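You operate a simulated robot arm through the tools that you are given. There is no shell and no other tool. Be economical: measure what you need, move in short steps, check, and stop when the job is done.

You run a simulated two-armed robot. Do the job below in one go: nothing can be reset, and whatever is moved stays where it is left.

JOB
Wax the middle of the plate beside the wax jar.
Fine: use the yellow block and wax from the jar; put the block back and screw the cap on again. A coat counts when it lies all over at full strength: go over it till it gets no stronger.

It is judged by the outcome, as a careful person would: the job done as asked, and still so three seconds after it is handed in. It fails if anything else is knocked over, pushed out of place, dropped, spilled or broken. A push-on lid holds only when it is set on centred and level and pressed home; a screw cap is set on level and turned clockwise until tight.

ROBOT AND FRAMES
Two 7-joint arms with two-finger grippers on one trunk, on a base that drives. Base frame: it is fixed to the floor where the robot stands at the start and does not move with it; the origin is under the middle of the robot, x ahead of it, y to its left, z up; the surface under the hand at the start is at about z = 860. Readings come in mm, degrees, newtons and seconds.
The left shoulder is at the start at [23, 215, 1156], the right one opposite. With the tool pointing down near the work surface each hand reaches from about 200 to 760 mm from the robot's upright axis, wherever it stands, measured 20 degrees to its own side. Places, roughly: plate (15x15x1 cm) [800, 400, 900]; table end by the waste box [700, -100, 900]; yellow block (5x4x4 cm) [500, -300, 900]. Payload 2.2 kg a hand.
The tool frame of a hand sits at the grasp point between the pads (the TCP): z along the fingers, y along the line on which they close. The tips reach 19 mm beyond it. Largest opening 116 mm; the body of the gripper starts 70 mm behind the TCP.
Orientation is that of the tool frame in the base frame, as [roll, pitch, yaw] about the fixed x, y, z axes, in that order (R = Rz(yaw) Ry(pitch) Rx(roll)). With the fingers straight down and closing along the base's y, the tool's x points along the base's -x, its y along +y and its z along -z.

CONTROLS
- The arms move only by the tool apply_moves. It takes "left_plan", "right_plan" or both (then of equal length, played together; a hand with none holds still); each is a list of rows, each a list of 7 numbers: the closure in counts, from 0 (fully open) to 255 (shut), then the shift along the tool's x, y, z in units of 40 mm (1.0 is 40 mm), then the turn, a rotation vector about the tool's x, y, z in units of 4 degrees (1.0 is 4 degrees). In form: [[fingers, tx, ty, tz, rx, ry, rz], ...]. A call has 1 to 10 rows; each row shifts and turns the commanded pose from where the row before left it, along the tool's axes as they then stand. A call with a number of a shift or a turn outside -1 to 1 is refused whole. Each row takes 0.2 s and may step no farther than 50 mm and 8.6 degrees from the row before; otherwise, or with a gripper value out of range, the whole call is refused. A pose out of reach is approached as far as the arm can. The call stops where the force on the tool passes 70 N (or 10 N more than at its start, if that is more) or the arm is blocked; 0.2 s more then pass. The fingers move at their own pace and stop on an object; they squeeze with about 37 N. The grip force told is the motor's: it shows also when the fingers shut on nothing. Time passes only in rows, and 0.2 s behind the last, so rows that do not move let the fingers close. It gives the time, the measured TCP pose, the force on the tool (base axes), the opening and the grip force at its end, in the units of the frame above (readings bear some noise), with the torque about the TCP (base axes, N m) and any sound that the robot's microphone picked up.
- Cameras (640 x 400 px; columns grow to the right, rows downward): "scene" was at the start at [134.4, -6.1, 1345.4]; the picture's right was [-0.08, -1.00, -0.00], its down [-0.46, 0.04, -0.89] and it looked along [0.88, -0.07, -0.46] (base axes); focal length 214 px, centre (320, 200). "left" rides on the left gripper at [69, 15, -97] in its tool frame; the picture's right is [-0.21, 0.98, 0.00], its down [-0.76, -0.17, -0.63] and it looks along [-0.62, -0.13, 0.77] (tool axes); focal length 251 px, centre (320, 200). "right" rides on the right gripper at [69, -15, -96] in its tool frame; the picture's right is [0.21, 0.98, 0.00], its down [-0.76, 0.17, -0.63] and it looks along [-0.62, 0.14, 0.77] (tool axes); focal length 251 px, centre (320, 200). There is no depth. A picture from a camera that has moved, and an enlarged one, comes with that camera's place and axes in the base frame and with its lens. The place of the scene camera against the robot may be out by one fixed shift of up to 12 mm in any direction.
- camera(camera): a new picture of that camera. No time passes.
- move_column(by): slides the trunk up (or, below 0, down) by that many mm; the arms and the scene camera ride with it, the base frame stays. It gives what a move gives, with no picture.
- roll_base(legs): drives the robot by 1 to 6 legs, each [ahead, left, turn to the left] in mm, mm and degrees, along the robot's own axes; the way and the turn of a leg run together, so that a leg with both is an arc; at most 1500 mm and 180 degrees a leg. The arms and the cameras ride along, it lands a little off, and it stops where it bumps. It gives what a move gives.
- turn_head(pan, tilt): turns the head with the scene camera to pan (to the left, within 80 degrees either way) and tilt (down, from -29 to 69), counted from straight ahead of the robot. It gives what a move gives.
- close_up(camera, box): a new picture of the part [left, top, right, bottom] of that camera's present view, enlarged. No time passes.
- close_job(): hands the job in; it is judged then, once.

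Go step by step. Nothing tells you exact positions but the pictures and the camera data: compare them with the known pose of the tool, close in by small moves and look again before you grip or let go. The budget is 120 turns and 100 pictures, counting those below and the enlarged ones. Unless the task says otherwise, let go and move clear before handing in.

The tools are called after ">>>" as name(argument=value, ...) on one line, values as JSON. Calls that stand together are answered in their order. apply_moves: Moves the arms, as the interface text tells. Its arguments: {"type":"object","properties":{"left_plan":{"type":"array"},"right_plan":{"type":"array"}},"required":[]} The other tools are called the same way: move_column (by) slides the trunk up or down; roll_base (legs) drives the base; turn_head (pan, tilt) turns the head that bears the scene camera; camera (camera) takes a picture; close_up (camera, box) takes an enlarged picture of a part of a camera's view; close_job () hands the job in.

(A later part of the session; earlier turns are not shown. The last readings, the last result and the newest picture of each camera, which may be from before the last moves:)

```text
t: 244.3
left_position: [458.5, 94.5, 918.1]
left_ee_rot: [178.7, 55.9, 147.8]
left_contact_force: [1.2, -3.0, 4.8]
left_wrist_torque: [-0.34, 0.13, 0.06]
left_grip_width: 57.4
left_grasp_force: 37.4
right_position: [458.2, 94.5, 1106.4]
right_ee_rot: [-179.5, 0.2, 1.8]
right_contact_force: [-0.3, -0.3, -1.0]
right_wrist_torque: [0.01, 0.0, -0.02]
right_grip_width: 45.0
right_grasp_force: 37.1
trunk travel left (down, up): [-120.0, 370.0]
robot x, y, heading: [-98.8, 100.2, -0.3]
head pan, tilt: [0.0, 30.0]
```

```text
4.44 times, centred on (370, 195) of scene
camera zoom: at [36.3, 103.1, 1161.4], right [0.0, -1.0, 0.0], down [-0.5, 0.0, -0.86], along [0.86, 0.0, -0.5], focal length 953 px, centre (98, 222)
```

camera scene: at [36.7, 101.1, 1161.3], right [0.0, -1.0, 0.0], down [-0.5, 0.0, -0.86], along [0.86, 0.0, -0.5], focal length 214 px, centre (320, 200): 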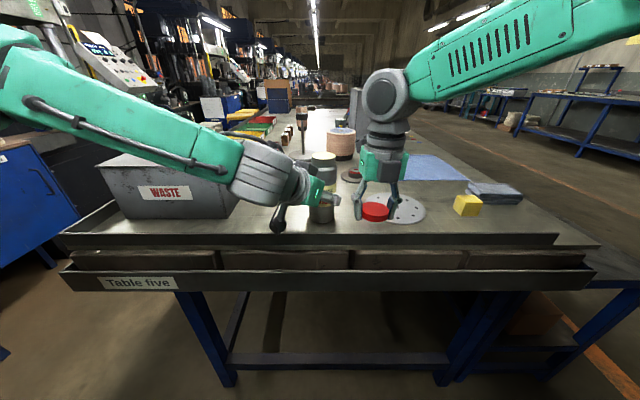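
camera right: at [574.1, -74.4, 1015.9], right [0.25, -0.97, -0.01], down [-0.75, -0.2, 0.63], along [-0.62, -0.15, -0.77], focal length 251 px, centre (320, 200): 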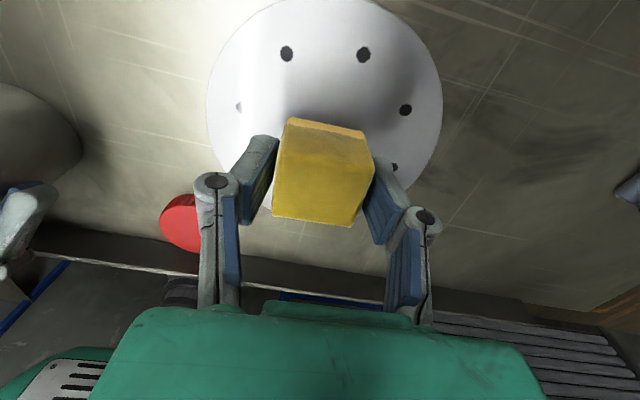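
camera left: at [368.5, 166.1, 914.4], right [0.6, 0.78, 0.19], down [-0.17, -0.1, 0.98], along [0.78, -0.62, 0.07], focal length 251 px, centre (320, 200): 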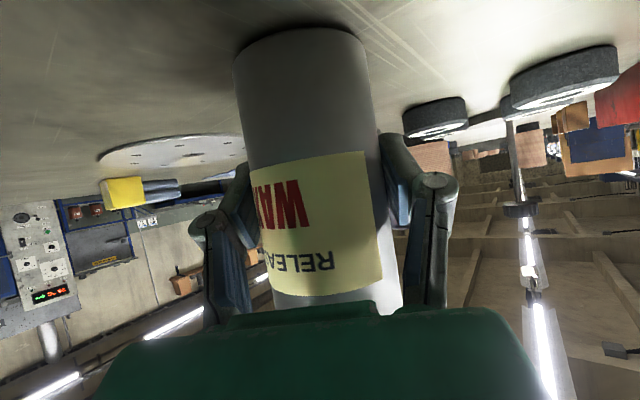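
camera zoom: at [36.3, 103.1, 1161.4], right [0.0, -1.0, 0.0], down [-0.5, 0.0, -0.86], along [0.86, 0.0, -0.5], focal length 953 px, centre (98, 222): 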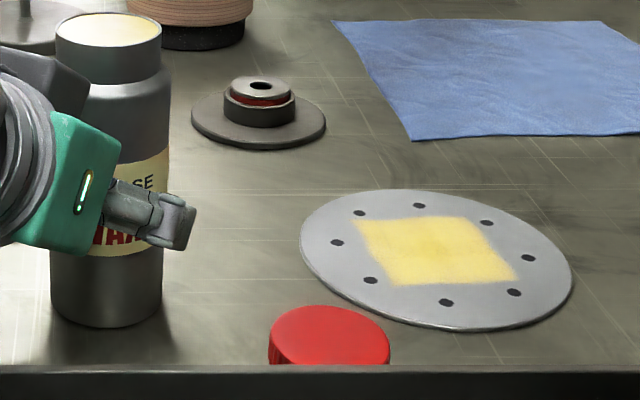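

A good patch, but paler toward its edges. I'll reload with wax and go over it again.

>>> apply_moves(right_plan=[[255, 0, 0, 0.7, 0, 0, 0], [255, 0, 0, 0.7, 0, 0, 0], [255, 0, 0, 0.15, 0, 0, 0], [255, 0, 0, 0.06, 0, 0, 0], [255, 0.08, 0, 0, 0, 0, 0], [255, -0.16, 0, 0, 0, 0, 0], [255, 0.08, 0.08, 0, 0, 0, 0], [255, 0, -0.16, 0, 0, 0, 0], [255, 0, 0.08, 0, 0, 0, 0], [255, 0, 0, 0, 0, 0, 0]])

>>> apply_moves(right_plan=[[255, 0, 0, -0.5, 0, 0, 0], [255, 0, 0, -0.7, 0, 0, 0], [255, 0, 0, -0.7, 0, 0, 0], [255, 0.19, 0.78, 0, 0, 0, 0], [255, 0.19, 0.78, 0, 0, 0, 0], [255, 0.19, 0.78, 0, 0, 0, 0], [255, 0.19, 0.78, 0, 0, 0, 0], [255, 0.19, 0.78, 0, 0, 0, 0], [255, 0.16, 0.76, 0, 0, 0, 0], [255, 0, 0, 0, 0, 0, 0]])

```text
t: 246.5
left_position: [457.7, 94.5, 917.1]
left_ee_rot: [178.4, 55.8, 147.9]
left_contact_force: [-1.6, 2.0, 4.1]
left_wrist_torque: [-0.13, 0.18, -0.03]
left_grip_width: 56.9
left_grasp_force: 37.3
right_position: [457.2, 94.7, 1043.8]
right_ee_rot: [-179.5, 0.2, 1.8]
right_contact_force: [-0.3, -0.5, -0.3]
right_wrist_torque: [0.01, -0.01, 0.02]
right_grip_width: 45.1
right_grasp_force: 36.9
trunk travel left (down, up): [-120.0, 370.0]
robot x, y, heading: [-99.2, 97.5, -0.4]
head pan, tilt: [0.0, 30.0]
```

```text
t: 248.7
left_position: [458.7, 94.0, 917.1]
left_ee_rot: [178.4, 55.8, 147.7]
left_contact_force: [1.0, 0.6, 3.2]
left_wrist_torque: [-0.21, -0.05, 0.07]
left_grip_width: 57.4
left_grasp_force: 36.3
right_position: [509.5, -93.1, 1119.2]
right_ee_rot: [-179.5, 0.1, 1.8]
right_contact_force: [0.1, -0.2, 0.2]
right_wrist_torque: [0.01, 0.0, -0.02]
right_grip_width: 45.2
right_grasp_force: 37.3
trunk travel left (down, up): [-120.0, 370.0]
robot x, y, heading: [-96.9, 99.5, -0.0]
head pan, tilt: [0.0, 30.0]
```

That dip didn't register contact. I'll go back and press until there is contact.

>>> apply_moves(right_plan=[[255, -0.19, -0.79, 0, 0, 0, 0], [255, -0.19, -0.79, 0, 0, 0, 0], [255, -0.19, -0.79, 0, 0, 0, 0], [255, -0.19, -0.79, 0, 0, 0, 0], [255, -0.19, -0.79, 0, 0, 0, 0], [255, -0.19, -0.78, 0, 0, 0, 0], [255, 0, 0, 0.9, 0, 0, 0], [255, 0, 0, 0.9, 0, 0, 0], [255, 0, 0, 0.12, 0, 0, 0], [255, 0, 0, 0.04, 0, 0, 0]])

>>> apply_moves(right_plan=[[255, 0, 0, 0.04, 0, 0, 0], [255, 0, 0, 0, 0, 0, 0]])

```text
t: 250.9
left_position: [459.7, 95.5, 916.2]
left_ee_rot: [178.5, 55.8, 147.8]
left_contact_force: [1.0, 0.7, 4.6]
left_wrist_torque: [-0.1, 0.03, 0.01]
left_grip_width: 57.4
left_grasp_force: 37.4
right_position: [457.6, 97.3, 1041.9]
right_ee_rot: [-179.5, 0.1, 1.8]
right_contact_force: [-0.4, -0.1, -0.1]
right_wrist_torque: [0.0, 0.01, -0.01]
right_grip_width: 45.1
right_grasp_force: 37.0
trunk travel left (down, up): [-120.0, 370.0]
robot x, y, heading: [-98.2, 101.6, 0.0]
head pan, tilt: [0.0, 30.0]
```

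```text
t: 251.5
left_position: [458.6, 94.3, 916.6]
left_ee_rot: [178.4, 55.8, 147.8]
left_contact_force: [5.3, -3.2, -0.9]
left_wrist_torque: [0.13, -0.21, 0.1]
left_grip_width: 57.2
left_grasp_force: 37.1
right_position: [456.0, 96.5, 1041.8]
right_ee_rot: [-179.4, 0.1, 1.8]
right_contact_force: [1.5, 4.2, 12.5]
right_wrist_torque: [0.02, -0.08, -0.01]
right_grip_width: 45.3
right_grasp_force: 37.1
trunk travel left (down, up): [-120.0, 370.0]
robot x, y, heading: [-97.0, 103.0, -0.0]
head pan, tilt: [0.0, 30.0]
```

Contact at 12 N. I'll press slightly more, rub, then return to the plate.

>>> apply_moves(right_plan=[[255, 0, 0, 0.03, 0, 0, 0], [255, 0.12, 0, 0, 0, 0, 0], [255, -0.2, 0, 0, 0, 0, 0], [255, 0.1, 0.1, 0, 0, 0, 0], [255, 0, -0.2, 0, 0, 0, 0], [255, 0, 0.1, 0, 0, 0, 0], [255, 0, 0, -0.5, 0, 0, 0], [255, 0, 0, -0.7, 0, 0, 0], [255, 0, 0, -0.7, 0, 0, 0], [255, 0, 0, 0, 0, 0, 0]])

>>> apply_moves(right_plan=[[255, 0.17, 0.78, 0, 0, 0, 0], [255, 0.17, 0.78, 0, 0, 0, 0], [255, 0.17, 0.78, 0, 0, 0, 0], [255, 0.17, 0.78, 0, 0, 0, 0], [255, 0.17, 0.78, 0, 0, 0, 0], [255, 0.15, 0.78, 0, 0, 0, 0], [255, 0, 0, 0.9, 0, 0, 0], [255, 0, 0, 0.9, 0, 0, 0], [255, 0, 0, 0.9, 0, 0, 0], [255, 0, 0, 0.9, 0, 0, 0]])

>>> apply_moves(right_plan=[[255, 0, 0, 0.8, 0, 0, 0], [255, 0, 0, 0.4, 0, 0, 0], [255, 0, 0, 0, 0, 0, 0]])

```text
t: 253.7
left_position: [456.7, 95.2, 917.7]
left_ee_rot: [178.5, 55.9, 147.7]
left_contact_force: [0.4, -1.1, 3.7]
left_wrist_torque: [-0.09, 0.1, 0.0]
left_grip_width: 57.6
left_grasp_force: 36.9
right_position: [457.7, 94.3, 1114.8]
right_ee_rot: [-179.4, 0.3, 1.9]
right_contact_force: [-0.3, 1.1, 0.1]
right_wrist_torque: [0.0, -0.02, 0.02]
right_grip_width: 45.1
right_grasp_force: 37.3
trunk travel left (down, up): [-120.0, 370.0]
robot x, y, heading: [-102.4, 99.9, -0.3]
head pan, tilt: [0.0, 30.0]
```

```text
t: 255.9
left_position: [460.1, 93.6, 918.2]
left_ee_rot: [178.6, 55.8, 147.7]
left_contact_force: [1.9, 0.5, 3.9]
left_wrist_torque: [-0.19, 0.02, 0.0]
left_grip_width: 57.4
left_grasp_force: 37.2
right_position: [503.3, -88.4, 968.2]
right_ee_rot: [-179.5, 0.1, 1.8]
right_contact_force: [-0.2, -0.5, -0.9]
right_wrist_torque: [0.02, 0.02, 0.03]
right_grip_width: 45.2
right_grasp_force: 37.2
trunk travel left (down, up): [-120.0, 370.0]
robot x, y, heading: [-97.7, 97.0, -0.3]
head pan, tilt: [0.0, 30.0]
```

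```text
t: 256.7
left_position: [458.5, 94.2, 916.9]
left_ee_rot: [178.5, 55.9, 147.7]
left_contact_force: [-0.7, 0.3, 6.0]
left_wrist_torque: [-0.18, 0.1, -0.03]
left_grip_width: 57.2
left_grasp_force: 36.7
right_position: [501.8, -89.3, 922.1]
right_ee_rot: [-179.4, 0.3, 1.9]
right_contact_force: [0.0, -0.1, -0.6]
right_wrist_torque: [0.0, 0.02, -0.03]
right_grip_width: 45.3
right_grasp_force: 37.0
trunk travel left (down, up): [-120.0, 370.0]
robot x, y, heading: [-99.1, 99.8, 0.0]
head pan, tilt: [0.0, 30.0]
```

>>> apply_moves(right_plan=[[255, 0, 0, 0.4, 0, 0, 0], [255, 0, 0, 0.2, 0, 0, 0], [255, 0, 0, 0.06, 0, 0, 0], [255, 0, 0, 0.04, 0, 0, 0], [255, 0, 0, 0, 0, 0, 0]])

```text
t: 257.9
left_position: [457.0, 94.3, 917.4]
left_ee_rot: [178.4, 55.8, 147.6]
left_contact_force: [1.3, 0.1, 0.5]
left_wrist_torque: [-0.13, -0.03, 0.06]
left_grip_width: 57.6
left_grasp_force: 37.3
right_position: [503.1, -88.0, 894.0]
right_ee_rot: [-179.4, 0.0, 1.8]
right_contact_force: [-0.3, -0.2, 13.8]
right_wrist_torque: [-0.09, 0.1, -0.01]
right_grip_width: 45.1
right_grasp_force: 37.2
trunk travel left (down, up): [-120.0, 370.0]
robot x, y, heading: [-98.8, 98.2, 0.1]
head pan, tilt: [0.0, 30.0]
```

>>> apply_moves(right_plan=[[255, 0.5, 0.5, 0.01, 0, 0, 0], [255, -0.5, 0, 0, 0, 0, 0], [255, -0.5, 0, 0, 0, 0, 0], [255, 0, -0.33, 0, 0, 0, 0], [255, 0.5, 0, 0, 0, 0, 0], [255, 0.5, 0, 0, 0, 0, 0], [255, 0, -0.33, 0, 0, 0, 0], [255, -0.5, 0, 0, 0, 0, 0], [255, -0.5, 0, 0, 0, 0, 0], [255, 0, -0.34, 0, 0, 0, 0]])

>>> apply_moves(right_plan=[[255, 0.5, 0, 0, 0, 0, 0], [255, 0.5, 0, 0, 0, 0, 0], [255, 0, 0.5, 0, 0, 0, 0], [255, 0, 0.5, 0, 0, 0, 0], [255, -0.33, 0, 0, 0, 0, 0], [255, 0, -0.5, 0, 0, 0, 0], [255, 0, -0.5, 0, 0, 0, 0], [255, -0.33, 0, 0, 0, 0, 0], [255, 0, 0.5, 0, 0, 0, 0], [255, 0, 0.5, 0, 0, 0, 0]])

>>> apply_moves(right_plan=[[255, -0.34, 0, 0, 0, 0, 0], [255, 0, -0.5, 0, 0, 0, 0], [255, 0, -0.5, 0, 0, 0, 0], [255, 0.5, 0, 0, 0, 0, 0], [255, 0.5, 0, 0, 0, 0, 0], [255, 0, 0.5, 0, 0, 0, 0], [255, 0, 0.5, 0, 0, 0, 0], [255, -0.5, 0, 0, 0, 0, 0], [255, -0.5, 0, 0, 0, 0, 0], [255, 0.5, -0.5, 0, 0, 0, 0]])

>>> apply_moves(right_plan=[[255, 0.3, 0.3, 0, 0, 0, 0], [255, -0.6, 0, 0, 0, 0, 0], [255, 0, -0.6, 0, 0, 0, 0], [255, 0.6, 0, 0, 0, 0, 0], [255, 0, 0.6, 0, 0, 0, 0], [255, -0.3, -0.3, 0, 0, 0, 0], [255, 0, 0, -0.8, 0, 0, 0], [255, 0, 0, -0.9, 0, 0, 0], [255, 0, 0, -0.9, 0, 0, 0], [255, 0, 0, -0.9, 0, 0, 0]])

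>>> apply_moves(right_plan=[[255, 0, 0, -0.9, 0, 0, 0], [255, 0, 0, -0.9, 0, 0, 0], [255, -0.17, -0.78, 0, 0, 0, 0], [255, -0.17, -0.78, 0, 0, 0, 0], [255, -0.17, -0.78, 0, 0, 0, 0], [255, -0.17, -0.78, 0, 0, 0, 0], [255, -0.17, -0.78, 0, 0, 0, 0], [255, -0.17, -0.76, 0, 0, 0, 0]])

>>> close_up(camera="scene", box=[300, 150, 440, 240])

```text
t: 260.1
left_position: [457.8, 90.9, 918.3]
left_ee_rot: [178.3, 55.7, 147.5]
left_contact_force: [-0.1, -0.6, -3.7]
left_wrist_torque: [-0.02, -0.01, 0.0]
left_grip_width: 57.4
left_grasp_force: 36.8
right_position: [480.2, -72.4, 894.1]
right_ee_rot: [-179.4, 0.1, 1.7]
right_contact_force: [1.6, -8.9, 27.1]
right_wrist_torque: [-0.38, -0.07, -0.02]
right_grip_width: 45.2
right_grasp_force: 36.8
trunk travel left (down, up): [-120.0, 370.0]
robot x, y, heading: [-97.0, 98.9, -0.4]
head pan, tilt: [0.0, 30.0]
```

```text
t: 262.3
left_position: [457.4, 93.0, 918.2]
left_ee_rot: [178.3, 55.8, 147.6]
left_contact_force: [-0.4, 0.2, -4.1]
left_wrist_torque: [0.01, 0.02, 0.06]
left_grip_width: 57.1
left_grasp_force: 37.3
right_position: [495.8, -109.4, 892.6]
right_ee_rot: [-179.3, -0.1, 1.9]
right_contact_force: [0.4, 9.6, 19.3]
right_wrist_torque: [0.22, 0.02, -0.01]
right_grip_width: 45.2
right_grasp_force: 36.7
trunk travel left (down, up): [-120.0, 370.0]
robot x, y, heading: [-96.4, 98.1, 0.1]
head pan, tilt: [0.0, 30.0]
```

```text
t: 264.5
left_position: [458.7, 92.1, 917.2]
left_ee_rot: [178.4, 55.8, 147.7]
left_contact_force: [0.5, -0.3, -3.9]
left_wrist_torque: [0.02, 0.01, 0.01]
left_grip_width: 57.3
left_grasp_force: 37.2
right_position: [501.8, -93.5, 893.3]
right_ee_rot: [-179.4, 0.3, 1.7]
right_contact_force: [-5.6, -9.7, 22.8]
right_wrist_torque: [-0.24, 0.07, -0.01]
right_grip_width: 45.1
right_grasp_force: 37.0
trunk travel left (down, up): [-120.0, 370.0]
robot x, y, heading: [-96.7, 100.4, -0.2]
head pan, tilt: [0.0, 30.0]
```

```text
t: 266.7
left_position: [458.2, 94.3, 917.4]
left_ee_rot: [178.3, 55.8, 147.7]
left_contact_force: [-0.8, 2.4, 3.5]
left_wrist_torque: [-0.03, 0.26, -0.08]
left_grip_width: 57.3
left_grasp_force: 36.5
right_position: [501.0, -89.8, 1033.6]
right_ee_rot: [-179.5, 0.2, 1.9]
right_contact_force: [-0.5, 0.2, -1.2]
right_wrist_torque: [0.0, 0.0, 0.01]
right_grip_width: 44.9
right_grasp_force: 37.0
trunk travel left (down, up): [-120.0, 370.0]
robot x, y, heading: [-98.7, 97.5, -0.2]
head pan, tilt: [0.0, 30.0]
```

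```text
t: 268.5
left_position: [458.5, 94.1, 918.0]
left_ee_rot: [178.7, 55.9, 147.7]
left_contact_force: [-0.2, -1.7, 6.5]
left_wrist_torque: [-0.28, 0.17, 0.09]
left_grip_width: 57.2
left_grasp_force: 37.2
right_position: [454.4, 96.1, 1106.4]
right_ee_rot: [-179.6, 0.2, 1.8]
right_contact_force: [0.1, -0.3, 0.1]
right_wrist_torque: [0.0, 0.02, -0.05]
right_grip_width: 45.4
right_grasp_force: 37.1
trunk travel left (down, up): [-120.0, 370.0]
robot x, y, heading: [-96.2, 102.6, -0.2]
head pan, tilt: [0.0, 30.0]
```

```text
4.44 times, centred on (370, 195) of scene
camera zoom: at [36.2, 103.3, 1161.4], right [0.0, -1.0, 0.0], down [-0.5, 0.0, -0.86], along [0.86, 0.0, -0.5], focal length 953 px, centre (98, 222)
```

zoom: 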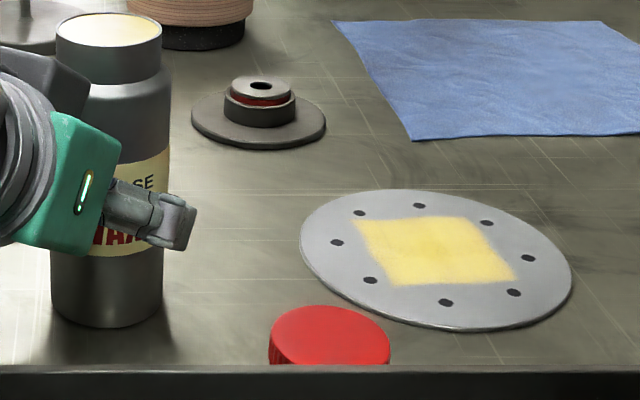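

The coat is even and no longer getting noticeably stronger. Now I'll put the block back where it stood.

>>> apply_moves(right_plan=[[255, 0.036, 0.89, 0, 0, 0, 0], [255, 0.036, 0.89, 0, 0, 0, 0], [255, 0.036, 0.89, 0, 0, 0, 0], [255, 0.036, 0.89, 0, 0, 0, 0], [255, 0.036, 0.89, 0, 0, 0, 0], [255, 0.036, 0.89, 0, 0, 0, 0], [255, 0.036, 0.89, 0, 0, 0, 0], [255, 0.036, 0.89, 0, 0, 0, 0], [255, 0.036, 0.89, 0, 0, 0, 0], [255, 0.036, 0.89, 0, 0, 0, 0]])

>>> apply_moves(right_plan=[[255, 0, 0, 0.85, 0, 0, 0], [255, 0, 0, 0.85, 0, 0, 0], [255, 0, 0, 0.85, 0, 0, 0], [255, 0, 0, 0.85, 0, 0, 0], [255, 0, 0, 0.85, 0, 0, 0], [255, 0, 0, 0.7, 0, 0, 0], [255, 0, 0, 0.1, 0, 0, 0], [255, 0, 0, 0.1, 0, 0, 0], [255, 0, 0, 0, 0, 0, 0]])

>>> apply_moves(right_plan=[[255, 0, 0, 0.05, 0, 0, 0], [255, 0, 0, 0.05, 0, 0, 0], [255, 0, 0, 0, 0, 0, 0]])

```text
t: 270.7
left_position: [459.3, 91.7, 917.3]
left_ee_rot: [178.2, 55.7, 147.6]
left_contact_force: [-1.0, 3.4, 5.4]
left_wrist_torque: [-0.05, 0.07, -0.01]
left_grip_width: 57.3
left_grasp_force: 36.9
right_position: [481.4, -262.5, 1099.8]
right_ee_rot: [-179.3, 0.3, 1.9]
right_contact_force: [0.0, -0.7, -0.7]
right_wrist_torque: [-0.02, 0.02, 0.0]
right_grip_width: 45.0
right_grasp_force: 37.2
trunk travel left (down, up): [-120.0, 370.0]
robot x, y, heading: [-97.2, 102.6, 0.1]
head pan, tilt: [0.0, 30.0]
```

```text
t: 272.7
left_position: [458.3, 91.8, 917.4]
left_ee_rot: [178.3, 55.8, 147.6]
left_contact_force: [-0.6, -2.4, 5.0]
left_wrist_torque: [-0.35, 0.04, 0.04]
left_grip_width: 57.5
left_grasp_force: 37.7
right_position: [481.2, -260.1, 895.0]
right_ee_rot: [-179.5, 0.2, 1.8]
right_contact_force: [0.9, -0.9, -0.5]
right_wrist_torque: [0.01, 0.02, 0.0]
right_grip_width: 45.1
right_grasp_force: 36.3
trunk travel left (down, up): [-120.0, 370.0]
robot x, y, heading: [-98.9, 100.6, -0.1]
head pan, tilt: [0.0, 30.0]
```

```text
t: 273.5
left_position: [458.2, 91.9, 918.2]
left_ee_rot: [178.2, 55.8, 147.5]
left_contact_force: [-0.1, -1.6, 4.6]
left_wrist_torque: [-0.38, 0.07, 0.05]
left_grip_width: 57.3
left_grasp_force: 36.6
right_position: [480.8, -260.5, 892.4]
right_ee_rot: [-179.4, 0.2, 1.8]
right_contact_force: [-0.4, 0.7, 0.7]
right_wrist_torque: [0.01, 0.01, -0.04]
right_grip_width: 45.1
right_grasp_force: 36.6
trunk travel left (down, up): [-120.0, 370.0]
robot x, y, heading: [-97.6, 98.3, -0.3]
head pan, tilt: [0.0, 30.0]
```

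>>> apply_moves(right_plan=[[255, 0, 0, 0.05, 0, 0, 0], [255, 0, 0, 0.04, 0, 0, 0], [255, 0, 0, 0, 0, 0, 0]])

>>> apply_moves(right_plan=[[255, 0, 0, 0.05, 0, 0, 0], [255, 0, 0, 0, 0, 0, 0]])

>>> close_up(camera="scene", box=[430, 160, 510, 230])

```text
t: 274.3
left_position: [459.0, 92.8, 918.2]
left_ee_rot: [178.3, 55.6, 147.6]
left_contact_force: [0.8, -1.2, 1.9]
left_wrist_torque: [-0.25, -0.03, 0.07]
left_grip_width: 57.2
left_grasp_force: 37.2
right_position: [480.3, -259.7, 890.6]
right_ee_rot: [-179.5, 0.0, 1.8]
right_contact_force: [0.0, -3.0, 10.3]
right_wrist_torque: [-0.17, 0.01, 0.01]
right_grip_width: 45.0
right_grasp_force: 36.7
trunk travel left (down, up): [-120.0, 370.0]
robot x, y, heading: [-96.9, 100.9, 0.1]
head pan, tilt: [0.0, 30.0]
```

```text
t: 274.9
left_position: [456.5, 92.5, 917.2]
left_ee_rot: [178.3, 55.7, 147.6]
left_contact_force: [-0.2, 0.0, -4.1]
left_wrist_torque: [0.01, 0.0, 0.02]
left_grip_width: 57.3
left_grasp_force: 36.9
right_position: [480.4, -260.1, 890.6]
right_ee_rot: [-179.4, -0.3, 1.8]
right_contact_force: [0.6, -7.1, 27.1]
right_wrist_torque: [-0.25, 0.1, -0.03]
right_grip_width: 45.1
right_grasp_force: 36.9
trunk travel left (down, up): [-120.0, 370.0]
robot x, y, heading: [-95.7, 98.2, -0.1]
head pan, tilt: [0.0, 30.0]
```

```text
5.71 times, centred on (470, 195) of scene
camera zoom: at [33.7, 100.2, 1161.9], right [0.0, -1.0, 0.0], down [-0.5, 0.0, -0.87], along [0.87, 0.0, -0.5], focal length 1226 px, centre (-537, 229)
```

zoom: 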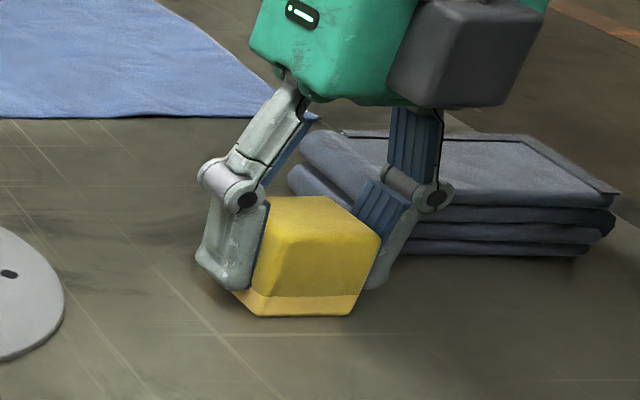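

The block is back on its spot. I'll release it, rise, and go to the cap.

>>> apply_moves(right_plan=[[255, 0, 0, -0.04, 0, 0, 0], [200, 0, 0, 0, 0, 0, 0], [92, 0, 0, 0, 0, 0, 0], [92, 0, 0, 0, 0, 0, 0], [92, 0, 0, -0.5, 0, 0, 0], [92, 0, 0, -0.85, 0, 0, 0], [92, 0, 0, -0.85, 0, 0, 0], [92, 0, 0, -0.85, 0, 0, 0], [92, 0, 0, -0.85, 0, 0, 0]])

>>> apply_moves(right_plan=[[92, -0.217, -0.775, 0, 0, 0, 0], [92, -0.217, -0.775, 0, 0, 0, 0], [92, -0.217, -0.775, 0, 0, 0, 0], [92, -0.217, -0.775, 0, 0, 0, 0], [92, -0.217, -0.775, 0, 0, 0, 0], [92, -0.217, -0.775, 0, 0, 0, 0], [92, -0.217, -0.775, 0, 0, 0, 0], [92, -0.217, -0.775, 0, 0, 0, 0], [92, 0, 0, 0, 0, 0, 0]])

>>> apply_moves(right_plan=[[92, 0, 0, 0.8, 0, 0, 0], [92, 0, 0, 0.8, 0, 0, 0], [92, 0, 0, 0.7, 0, 0, 0], [92, 0, 0, 0, 0, 0, 0]])

>>> camera(camera="right")

```text
t: 276.9
left_position: [459.9, 93.1, 918.5]
left_ee_rot: [178.4, 55.7, 147.7]
left_contact_force: [-1.5, 0.8, 2.5]
left_wrist_torque: [-0.12, 0.19, -0.03]
left_grip_width: 57.0
left_grasp_force: 37.2
right_position: [481.6, -262.7, 1045.3]
right_ee_rot: [-179.5, 0.2, 1.9]
right_contact_force: [-0.4, -0.3, -0.2]
right_wrist_torque: [0.01, -0.02, -0.01]
right_grip_width: 74.0
right_grasp_force: 0.0
trunk travel left (down, up): [-120.0, 370.0]
robot x, y, heading: [-93.2, 98.8, -0.2]
head pan, tilt: [0.0, 30.0]
```

```text
t: 278.9
left_position: [458.7, 93.2, 916.6]
left_ee_rot: [178.4, 55.7, 147.6]
left_contact_force: [-1.1, 1.0, 3.0]
left_wrist_torque: [-0.14, 0.24, -0.02]
left_grip_width: 57.3
left_grasp_force: 37.1
right_position: [402.9, -16.0, 1047.0]
right_ee_rot: [-179.5, 0.3, 1.8]
right_contact_force: [0.2, -0.4, -0.1]
right_wrist_torque: [0.0, 0.02, 0.01]
right_grip_width: 74.1
right_grasp_force: 0.1
trunk travel left (down, up): [-120.0, 370.0]
robot x, y, heading: [-97.5, 101.9, -0.2]
head pan, tilt: [0.0, 30.0]
```

```text
t: 279.9
left_position: [459.4, 93.1, 917.0]
left_ee_rot: [178.5, 55.8, 147.6]
left_contact_force: [0.2, 0.3, 2.7]
left_wrist_torque: [-0.11, 0.13, -0.03]
left_grip_width: 57.5
left_grasp_force: 36.3
right_position: [402.9, -14.7, 957.6]
right_ee_rot: [-179.5, 0.2, 1.8]
right_contact_force: [-0.2, -0.3, -0.1]
right_wrist_torque: [-0.03, 0.02, 0.01]
right_grip_width: 74.2
right_grasp_force: 0.1
trunk travel left (down, up): [-120.0, 370.0]
robot x, y, heading: [-96.4, 96.6, -0.1]
head pan, tilt: [0.0, 30.0]
```

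```text
8 pictures are left
camera right: at [473.9, 1.3, 1052.7], right [0.25, -0.97, -0.01], down [-0.75, -0.2, 0.63], along [-0.62, -0.15, -0.77], focal length 251 px, centre (320, 200)
```

right: 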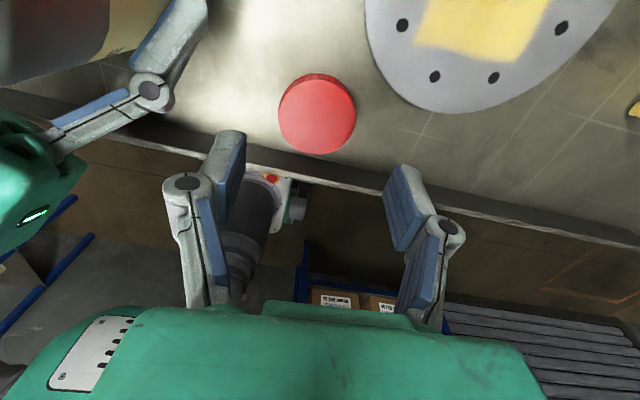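

>>> apply_moves(right_plan=[[92, 0.04, 0, 0.7, 0, 0, 0], [92, 0, 0, 0.7, 0, 0, 0], [92, 0, 0, 0.5, 0, 0, 0], [92, 0, 0, 0, 0, 0, 0], [255, 0, 0, 0, 0, 0, 0], [255, 0, 0, 0, 0, 0, 0], [255, 0, 0, 0, 0, 0, 0]])

>>> close_up(camera="right", box=[180, 80, 460, 280])

```text
t: 281.5
left_position: [459.3, 93.0, 917.1]
left_ee_rot: [178.5, 55.8, 147.7]
left_contact_force: [0.8, 0.4, 2.9]
left_wrist_torque: [-0.14, 0.07, -0.01]
left_grip_width: 57.2
left_grasp_force: 37.0
right_position: [404.1, -14.8, 879.8]
right_ee_rot: [-179.4, 0.2, 1.8]
right_contact_force: [-0.2, -1.1, 0.1]
right_wrist_torque: [0.0, -0.03, 0.02]
right_grip_width: 53.4
right_grasp_force: 37.0
trunk travel left (down, up): [-120.0, 370.0]
robot x, y, heading: [-100.3, 99.3, -0.1]
head pan, tilt: [0.0, 30.0]
```

```text
2.00 times, centred on (320, 180) of right
camera zoom: at [475.2, 2.6, 977.5], right [0.25, -0.97, -0.01], down [-0.75, -0.2, 0.63], along [-0.62, -0.15, -0.77], focal length 503 px, centre (320, 240)
```

zoom: 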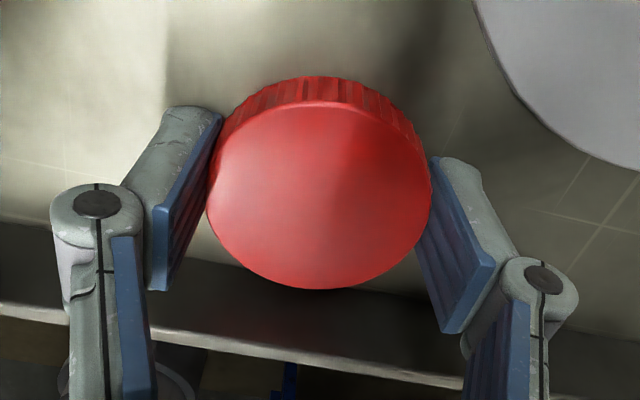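

The cap is held just as it was when it came off. I'll return it over the jar along the reverse route, turning the hand to the removal angle.

>>> apply_moves(right_plan=[[255, 0, 0, -0.6, 0, 0, 0], [255, 0, 0, -0.95, 0, 0, 0], [255, 0, 0, -0.95, 0, 0, 0], [255, 0, 0, -0.95, 0, 0, 0], [255, 0, 0, -0.95, 0, 0, 0], [255, 0, 0, -0.85, 0, 0, 0], [255, 0.38, -0.643, 0, 0, 0, 0], [255, 0.38, -0.643, 0, 0, 0, 0], [255, 0.38, -0.643, 0, 0, 0, 0], [255, 0.38, -0.643, 0, 0, 0, 0]])

>>> apply_moves(right_plan=[[255, 0, 0, 0, 0, 0, -1], [255, 0, 0, 0, 0, 0, -1], [255, 0, 0, 0, 0, 0, -1], [255, 0, 0, 0, 0, 0, -1], [255, 0, 0, 0, 0, 0, -1], [255, 0, 0, 0, 0, 0, -1], [255, 0, 0, 0, 0, 0, -1], [255, 0, 0, 0, 0, 0, -1], [255, 0, 0, 0, 0, 0, -1], [255, 0, 0, 0, 0, 0, 0]])

```text
t: 283.7
left_position: [460.1, 95.3, 916.8]
left_ee_rot: [178.6, 55.7, 147.8]
left_contact_force: [0.5, -1.8, 3.6]
left_wrist_torque: [-0.22, 0.06, 0.06]
left_grip_width: 57.1
left_grasp_force: 37.1
right_position: [464.1, 92.6, 1091.0]
right_ee_rot: [-179.5, 0.2, 1.9]
right_contact_force: [0.8, -0.3, 0.7]
right_wrist_torque: [0.01, -0.01, 0.0]
right_grip_width: 53.2
right_grasp_force: 37.1
trunk travel left (down, up): [-120.0, 370.0]
robot x, y, heading: [-97.6, 100.6, -0.2]
head pan, tilt: [0.0, 30.0]
```

```text
t: 285.9
left_position: [459.6, 95.2, 917.4]
left_ee_rot: [178.5, 55.8, 147.8]
left_contact_force: [2.3, -0.1, 2.1]
left_wrist_torque: [-0.17, -0.03, 0.05]
left_grip_width: 57.1
left_grasp_force: 36.9
right_position: [464.8, 89.3, 1089.9]
right_ee_rot: [-179.4, -0.2, 37.8]
right_contact_force: [-0.2, 0.3, -0.3]
right_wrist_torque: [0.02, 0.02, 0.02]
right_grip_width: 53.6
right_grasp_force: 36.8
trunk travel left (down, up): [-120.0, 370.0]
robot x, y, heading: [-99.5, 98.1, -0.0]
head pan, tilt: [0.0, 30.0]
```

>>> apply_moves(right_plan=[[255, -0.047, -0.074, 0.7, 0, 0, 0], [255, 0, 0, 0.7, 0, 0, 0], [255, 0, 0, 0, 0, 0, 0]])

>>> close_up(camera="scene", box=[275, 105, 365, 185])

```text
t: 286.7
left_position: [458.7, 94.0, 917.4]
left_ee_rot: [178.5, 55.7, 147.8]
left_contact_force: [-0.7, 1.2, 2.1]
left_wrist_torque: [-0.09, 0.11, -0.01]
left_grip_width: 57.4
left_grasp_force: 36.9
right_position: [458.4, 91.5, 1034.0]
right_ee_rot: [-179.5, -0.2, 37.9]
right_contact_force: [-0.5, 0.1, -0.3]
right_wrist_torque: [0.02, -0.03, -0.03]
right_grip_width: 53.0
right_grasp_force: 37.1
trunk travel left (down, up): [-120.0, 370.0]
robot x, y, heading: [-99.4, 99.2, 0.0]
head pan, tilt: [0.0, 30.0]
```

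```text
5.00 times, centred on (320, 145) of scene
camera zoom: at [36.6, 102.2, 1161.3], right [0.0, -1.0, 0.0], down [-0.5, 0.0, -0.86], along [0.86, 0.0, -0.5], focal length 1072 px, centre (320, 475)
```

zoom: 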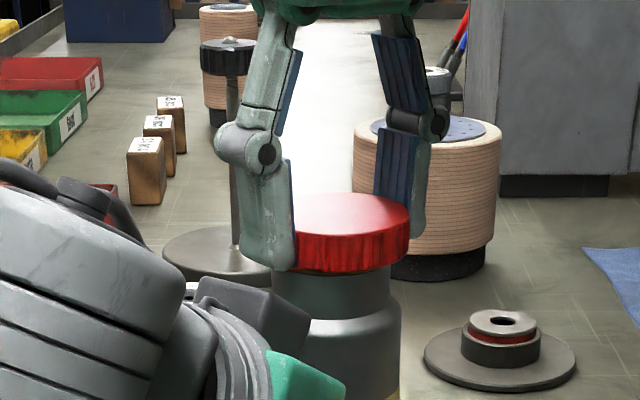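

>>> camera(camera="right")

```text
5 pictures are left
camera right: at [506.0, 146.1, 1130.9], right [0.77, -0.64, -0.01], down [-0.49, -0.6, 0.63], along [-0.41, -0.48, -0.78], focal length 251 px, centre (320, 200)
```

right: 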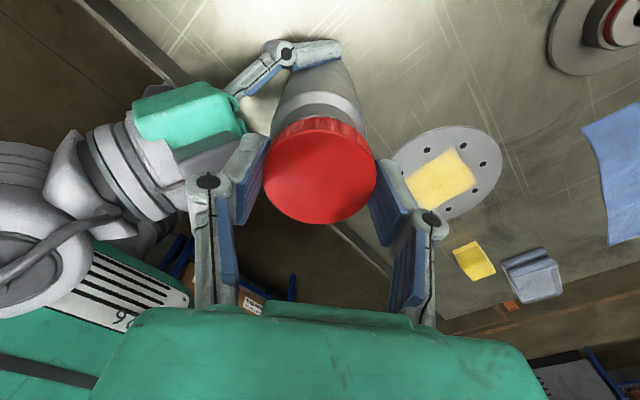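

I'll nudge slightly and lower gently, using the contact forces to feel for alignment.

>>> apply_moves(right_plan=[[255, 0.03, -0.04, 0.06, 0, 0, 0], [255, 0, 0, 0.06, 0, 0, 0], [255, 0, 0, 0, 0, 0, 0]])

>>> apply_moves(right_plan=[[255, 0, 0, 0.06, 0, 0, 0], [255, 0, 0, 0.05, 0, 0, 0], [255, 0, 0, 0, 0, 0, 0]])

```text
t: 287.5
left_position: [458.4, 94.2, 917.4]
left_ee_rot: [178.6, 55.7, 147.8]
left_contact_force: [-1.8, 0.6, 1.4]
left_wrist_torque: [-0.14, 0.14, -0.05]
left_grip_width: 57.5
left_grasp_force: 37.2
right_position: [459.0, 95.1, 1028.3]
right_ee_rot: [-179.5, -0.2, 37.9]
right_contact_force: [0.1, 0.4, 0.0]
right_wrist_torque: [0.01, 0.0, 0.0]
right_grip_width: 53.5
right_grasp_force: 36.9
trunk travel left (down, up): [-120.0, 370.0]
robot x, y, heading: [-96.6, 97.9, 0.0]
head pan, tilt: [0.0, 30.0]
```

```text
t: 288.3
left_position: [458.5, 93.4, 916.9]
left_ee_rot: [178.3, 55.8, 147.6]
left_contact_force: [-0.9, -1.7, -4.3]
left_wrist_torque: [0.28, -0.08, -0.18]
left_grip_width: 57.2
left_grasp_force: 37.0
right_position: [459.7, 95.0, 1026.2]
right_ee_rot: [-179.5, -0.5, 37.8]
right_contact_force: [5.0, 4.1, 11.8]
right_wrist_torque: [-0.05, -0.15, -0.01]
right_grip_width: 53.5
right_grasp_force: 36.2
trunk travel left (down, up): [-120.0, 370.0]
robot x, y, heading: [-97.2, 95.1, -0.2]
head pan, tilt: [0.0, 30.0]
```

>>> apply_moves(right_plan=[[255, 0, 0, -0.1, 0, 0, 0], [255, -0.03, 0.11, 0, 0, 0, 0], [255, 0, 0, 0.1, 0, 0, 0], [255, 0, 0, 0.03, 0, 0, 0], [255, 0, 0, 0, 0, 0, 0]])

```text
t: 289.5
left_position: [458.8, 94.3, 917.5]
left_ee_rot: [178.6, 55.8, 147.7]
left_contact_force: [5.0, -13.8, 13.0]
left_wrist_torque: [0.61, 0.32, -0.02]
left_grip_width: 57.5
left_grasp_force: 37.6
right_position: [461.4, 90.2, 1023.8]
right_ee_rot: [-179.5, 0.0, 37.9]
right_contact_force: [-5.6, 14.8, -16.6]
right_wrist_torque: [0.85, 0.22, -0.03]
right_grip_width: 53.5
right_grasp_force: 36.8
trunk travel left (down, up): [-120.0, 370.0]
robot x, y, heading: [-96.7, 96.7, -0.2]
head pan, tilt: [0.0, 30.0]
```

>>> apply_moves(right_plan=[[255, 0.018, -0.056, 0.04, 0, 0, 0], [255, 0, 0, 0.04, 0, 0, 0], [255, 0, 0, 0, 0, 0, 0]])

```text
t: 290.3
left_position: [457.0, 94.1, 917.8]
left_ee_rot: [178.4, 55.6, 147.8]
left_contact_force: [0.3, -8.4, 7.4]
left_wrist_torque: [-0.02, -0.76, 0.06]
left_grip_width: 57.2
left_grasp_force: 37.0
right_position: [460.8, 90.8, 1021.9]
right_ee_rot: [-179.6, -0.4, 37.6]
right_contact_force: [4.5, 7.1, 4.1]
right_wrist_torque: [0.18, -0.02, 0.02]
right_grip_width: 53.2
right_grasp_force: 37.0
trunk travel left (down, up): [-120.0, 370.0]
robot x, y, heading: [-98.0, 98.7, 0.0]
head pan, tilt: [0.0, 30.0]
```

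The cap now slips over the neck with small forces. I'll press lightly and start turning clockwise.

>>> apply_moves(right_plan=[[255, 0.025, -0.02, 0.05, 0, 0, 0], [255, 0, 0, 0.03, 0, 0, 0], [255, 0, 0, 0, 0, 0, 1], [255, 0, 0, 0.003, 0, 0, 1], [255, 0, 0, 0.003, 0, 0, 1], [255, 0, 0, 0.003, 0, 0, 1], [255, 0, 0, 0.003, 0, 0, 1], [255, 0, 0, 0.003, 0, 0, 1], [255, 0, 0, 0.003, 0, 0, 1], [255, 0, 0, 0.003, 0, 0, 1]])

>>> apply_moves(right_plan=[[255, 0, 0, 0.003, 0, 0, 1], [255, 0, 0, 0.003, 0, 0, 1], [255, 0, 0, 0.003, 0, 0, 1], [255, 0, 0, 0.003, 0, 0, 1], [255, 0, 0, 0.003, 0, 0, 1], [255, 0, 0, 0.003, 0, 0, 1], [255, 0, 0, 0.003, 0, 0, 1], [255, 0, 0, 0.003, 0, 0, 1], [255, 0, 0, 0.003, 0, 0, 1], [255, 0, 0, 0.003, 0, 0, 1]])

>>> apply_moves(right_plan=[[255, 0, 0, 0.003, 0, 0, 1], [255, 0, 0, 0.003, 0, 0, 1], [255, 0, 0, 0.003, 0, 0, 1], [255, 0, 0, 0.003, 0, 0, 1], [255, 0, 0, 0.003, 0, 0, 1], [255, 0, 0, 0.003, 0, 0, 1], [255, 0, 0, 0.003, 0, 0, 1], [255, 0, 0, 0.003, 0, 0, 1], [255, 0, 0, 0.003, 0, 0, 1], [255, 0, 0, 0.003, 0, 0, 1]])

```text
t: 292.5
left_position: [457.6, 94.9, 916.6]
left_ee_rot: [178.5, 55.7, 147.9]
left_contact_force: [7.5, -1.8, -14.2]
left_wrist_torque: [-0.39, 0.43, 0.09]
left_grip_width: 57.4
left_grasp_force: 36.8
right_position: [460.3, 92.8, 1019.8]
right_ee_rot: [-179.3, -0.1, 5.8]
right_contact_force: [-5.6, 3.1, 39.3]
right_wrist_torque: [0.1, 0.44, -0.06]
right_grip_width: 53.4
right_grasp_force: 37.1
trunk travel left (down, up): [-120.0, 370.0]
robot x, y, heading: [-94.0, 98.9, -0.1]
head pan, tilt: [0.0, 30.0]
```

```text
t: 294.7
left_position: [458.9, 95.2, 916.7]
left_ee_rot: [178.6, 55.8, 147.7]
left_contact_force: [-2.6, 8.7, -20.8]
left_wrist_torque: [-0.37, 0.16, -0.07]
left_grip_width: 57.3
left_grasp_force: 37.1
right_position: [459.7, 93.6, 1017.9]
right_ee_rot: [-179.6, 0.2, -34.2]
right_contact_force: [-0.3, -3.8, 35.5]
right_wrist_torque: [-0.17, 0.17, -0.06]
right_grip_width: 53.2
right_grasp_force: 36.7
trunk travel left (down, up): [-120.0, 370.0]
robot x, y, heading: [-100.4, 104.6, -0.2]
head pan, tilt: [0.0, 30.0]
```

```text
t: 296.9
left_position: [457.7, 95.6, 915.7]
left_ee_rot: [178.4, 55.8, 147.8]
left_contact_force: [2.9, 7.8, -21.4]
left_wrist_torque: [-0.19, 0.6, 0.06]
left_grip_width: 57.5
left_grasp_force: 37.7
right_position: [459.1, 91.8, 1017.4]
right_ee_rot: [-179.9, 0.6, -74.2]
right_contact_force: [-8.0, -7.4, 34.1]
right_wrist_torque: [-0.25, 0.19, 0.0]
right_grip_width: 53.7
right_grasp_force: 36.9
trunk travel left (down, up): [-120.0, 370.0]
robot x, y, heading: [-99.6, 97.5, -0.1]
head pan, tilt: [0.0, 30.0]
5 turns are left
```

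Five turns remain, and the cap is threading down nicely. I'll finish this sweep, regrip and turn on.

>>> apply_moves(right_plan=[[255, 0, 0, 0.003, 0, 0, 1], [255, 0, 0, 0.003, 0, 0, 1], [255, 0, 0, 0.003, 0, 0, 1], [255, 0, 0, 0.003, 0, 0, 1], [255, 0, 0, 0.003, 0, 0, 1], [255, 0, 0, 0.003, 0, 0, 1], [255, 0, 0, 0.003, 0, 0, 1], [255, 0, 0, 0, 0, 0, 0]])

>>> apply_moves(right_plan=[[200, 0, 0, -0.04, 0, 0, 0], [95, 0, 0, 0, 0, 0, 0], [95, 0, 0, 0, 0, 0, 0], [95, 0, 0, 0, 0, 0, -1], [95, 0, 0, 0, 0, 0, -1], [95, 0, 0, 0, 0, 0, -1], [95, 0, 0, 0, 0, 0, -1], [95, 0, 0, 0, 0, 0, -1], [95, 0, 0, 0, 0, 0, -1], [95, 0, 0, 0, 0, 0, -1]])

>>> apply_moves(right_plan=[[95, 0, 0, 0, 0, 0, -1], [95, 0, 0, 0, 0, 0, -1], [95, 0, 0, 0, 0, 0, -1], [95, 0, 0, 0, 0, 0, -1], [95, 0, 0, 0, 0, 0, -1], [95, 0, 0, 0, 0, 0, -1], [95, 0, 0, 0, 0, 0, -1], [95, 0, 0, 0, 0, 0, -1], [95, 0, 0, 0, 0, 0, -1], [95, 0, 0, 0, 0, 0, -1]])

>>> apply_moves(right_plan=[[95, 0, 0, 0, 0, 0, -1], [95, 0, 0, 0, 0, 0, -1], [95, 0, 0, 0, 0, 0, -1], [95, 0, 0, 0, 0, 0, -1], [95, 0, 0, 0, 0, 0, -1], [95, 0, 0, 0, 0, 0, -1], [95, 0, 0, 0, 0, 0, -1], [95, 0, 0, 0, 0, 0, -1], [95, 0, 0, 0, 0, 0, -1], [95, 0, 0, 0, 0, 0, -1]])

>>> apply_moves(right_plan=[[95, 0, 0, 0, 0, 0, -1], [95, 0, 0, 0, 0, 0, -1], [95, 0, 0, 0, 0, 0, -1], [95, 0, 0, 0, 0, 0, -1], [95, 0, 0, 0, 0, 0, -1], [95, 0, 0, 0, 0, 0, -1], [95, 0, 0, 0, 0, 0, 0], [255, 0, 0, 0, 0, 0, 0], [255, 0, 0, 0, 0, 0, 0], [255, 0, 0, 0, 0, 0, 0]])

>>> apply_moves(right_plan=[[255, 0, 0, 0.02, 0, 0, 1], [255, 0, 0, 0.003, 0, 0, 1], [255, 0, 0, 0.003, 0, 0, 1], [255, 0, 0, 0.003, 0, 0, 1], [255, 0, 0, 0.003, 0, 0, 1], [255, 0, 0, 0.003, 0, 0, 1], [255, 0, 0, 0.003, 0, 0, 1], [255, 0, 0, 0.003, 0, 0, 1], [255, 0, 0, 0.003, 0, 0, 1], [255, 0, 0, 0.003, 0, 0, 1]])

>>> apply_moves(right_plan=[[255, 0, 0, 0.003, 0, 0, 1], [255, 0, 0, 0.003, 0, 0, 1], [255, 0, 0, 0.003, 0, 0, 1], [255, 0, 0, 0.003, 0, 0, 1], [255, 0, 0, 0.003, 0, 0, 1], [255, 0, 0, 0.003, 0, 0, 1], [255, 0, 0, 0.003, 0, 0, 1], [255, 0, 0, 0.003, 0, 0, 1], [255, 0, 0, 0.003, 0, 0, 1], [255, 0, 0, 0.003, 0, 0, 1]])

>>> apply_moves(right_plan=[[255, 0, 0, 0.003, 0, 0, 1], [255, 0, 0, 0.003, 0, 0, 1], [255, 0, 0, 0.003, 0, 0, 1], [255, 0, 0, 0.003, 0, 0, 1], [255, 0, 0, 0.003, 0, 0, 1], [255, 0, 0, 0.003, 0, 0, 1], [255, 0, 0, 0.003, 0, 0, 1], [255, 0, 0, 0.003, 0, 0, 1], [255, 0, 0, 0.003, 0, 0, 1], [255, 0, 0, 0.003, 0, 0, 1]])

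```text
t: 298.7
left_position: [459.5, 94.9, 917.5]
left_ee_rot: [178.5, 55.9, 147.8]
left_contact_force: [10.3, 8.2, -15.9]
left_wrist_torque: [-0.35, 0.57, 0.07]
left_grip_width: 57.2
left_grasp_force: 36.9
right_position: [459.8, 94.4, 1015.6]
right_ee_rot: [180.0, 0.6, -102.2]
right_contact_force: [-15.0, -8.1, 32.3]
right_wrist_torque: [-0.07, 0.43, 0.01]
right_grip_width: 52.9
right_grasp_force: 37.2
trunk travel left (down, up): [-120.0, 370.0]
robot x, y, heading: [-99.8, 97.1, -0.2]
head pan, tilt: [0.0, 30.0]
```

```text
t: 300.9
left_position: [458.6, 94.6, 918.1]
left_ee_rot: [178.4, 55.8, 147.8]
left_contact_force: [0.4, 0.3, 3.0]
left_wrist_torque: [0.03, -0.21, 0.05]
left_grip_width: 57.1
left_grasp_force: 37.3
right_position: [460.2, 93.2, 1015.5]
right_ee_rot: [-180.0, 0.4, -74.0]
right_contact_force: [-0.3, -0.4, -0.2]
right_wrist_torque: [0.0, 0.0, 0.02]
right_grip_width: 72.6
right_grasp_force: 0.1
trunk travel left (down, up): [-120.0, 370.0]
robot x, y, heading: [-95.0, 95.6, -0.1]
head pan, tilt: [0.0, 30.0]
```

```text
t: 303.1
left_position: [460.1, 94.3, 917.3]
left_ee_rot: [178.5, 55.8, 147.8]
left_contact_force: [0.5, 1.3, 4.8]
left_wrist_torque: [-0.01, -0.25, 0.04]
left_grip_width: 57.3
left_grasp_force: 37.1
right_position: [460.7, 94.7, 1014.4]
right_ee_rot: [-179.8, 0.4, -34.1]
right_contact_force: [0.0, -1.1, 0.6]
right_wrist_torque: [-0.03, -0.01, 0.02]
right_grip_width: 72.8
right_grasp_force: 0.1
trunk travel left (down, up): [-120.0, 370.0]
robot x, y, heading: [-98.0, 96.9, -0.1]
head pan, tilt: [0.0, 30.0]
```

```text
t: 305.3
left_position: [459.2, 94.0, 916.8]
left_ee_rot: [178.4, 55.8, 147.8]
left_contact_force: [1.1, 1.8, 2.7]
left_wrist_torque: [-0.18, -0.15, 0.08]
left_grip_width: 57.3
left_grasp_force: 36.5
right_position: [461.4, 93.1, 1015.2]
right_ee_rot: [-179.4, 0.1, 5.9]
right_contact_force: [-0.6, -0.6, 0.4]
right_wrist_torque: [-0.01, -0.01, -0.02]
right_grip_width: 72.9
right_grasp_force: 0.1
trunk travel left (down, up): [-120.0, 370.0]
robot x, y, heading: [-98.3, 101.2, -0.1]
head pan, tilt: [0.0, 30.0]
```

```text
t: 307.5
left_position: [458.2, 91.7, 917.8]
left_ee_rot: [178.6, 55.8, 147.6]
left_contact_force: [-11.6, -15.7, 2.2]
left_wrist_torque: [0.28, -0.05, -0.09]
left_grip_width: 57.2
left_grasp_force: 37.2
right_position: [459.5, 93.2, 1016.3]
right_ee_rot: [-179.3, -0.2, 29.9]
right_contact_force: [7.9, 15.9, 3.4]
right_wrist_torque: [0.94, -0.39, -0.04]
right_grip_width: 52.9
right_grasp_force: 36.8
trunk travel left (down, up): [-120.0, 370.0]
robot x, y, heading: [-96.5, 98.1, -0.3]
head pan, tilt: [0.0, 30.0]
```

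```text
t: 309.7
left_position: [457.9, 94.2, 918.7]
left_ee_rot: [178.4, 55.8, 147.7]
left_contact_force: [-22.9, -4.6, -1.1]
left_wrist_torque: [-0.51, -0.16, 0.0]
left_grip_width: 57.3
left_grasp_force: 37.5
right_position: [461.4, 92.4, 1015.4]
right_ee_rot: [-179.5, 0.0, -10.3]
right_contact_force: [18.6, -0.1, 14.2]
right_wrist_torque: [0.05, -0.71, 0.03]
right_grip_width: 52.9
right_grasp_force: 36.8
trunk travel left (down, up): [-120.0, 370.0]
robot x, y, heading: [-98.6, 100.4, -0.0]
head pan, tilt: [0.0, 30.0]
```

```text
t: 311.9
left_position: [458.8, 94.7, 918.5]
left_ee_rot: [178.4, 55.8, 147.8]
left_contact_force: [-7.7, 5.9, -5.2]
left_wrist_torque: [-0.63, 0.7, 0.1]
left_grip_width: 57.4
left_grasp_force: 37.1
right_position: [459.1, 91.8, 1014.3]
right_ee_rot: [-179.7, 0.5, -50.1]
right_contact_force: [1.5, -8.9, 23.1]
right_wrist_torque: [-0.08, -0.02, 0.02]
right_grip_width: 52.7
right_grasp_force: 37.0
trunk travel left (down, up): [-120.0, 370.0]
robot x, y, heading: [-95.3, 99.7, 0.0]
head pan, tilt: [0.0, 30.0]
```

```text
t: 314.1
left_position: [458.8, 95.1, 918.3]
left_ee_rot: [178.3, 55.8, 147.8]
left_contact_force: [22.6, 11.9, -7.6]
left_wrist_torque: [-0.38, 1.26, -0.08]
left_grip_width: 57.5
left_grasp_force: 37.3
right_position: [459.5, 92.7, 1012.8]
right_ee_rot: [179.8, 0.5, -90.1]
right_contact_force: [-20.1, -12.4, 28.8]
right_wrist_torque: [-0.06, 0.5, 0.08]
right_grip_width: 52.8
right_grasp_force: 36.0
trunk travel left (down, up): [-120.0, 370.0]
robot x, y, heading: [-99.0, 101.5, -0.0]
head pan, tilt: [0.0, 30.0]
4 turns are left
```

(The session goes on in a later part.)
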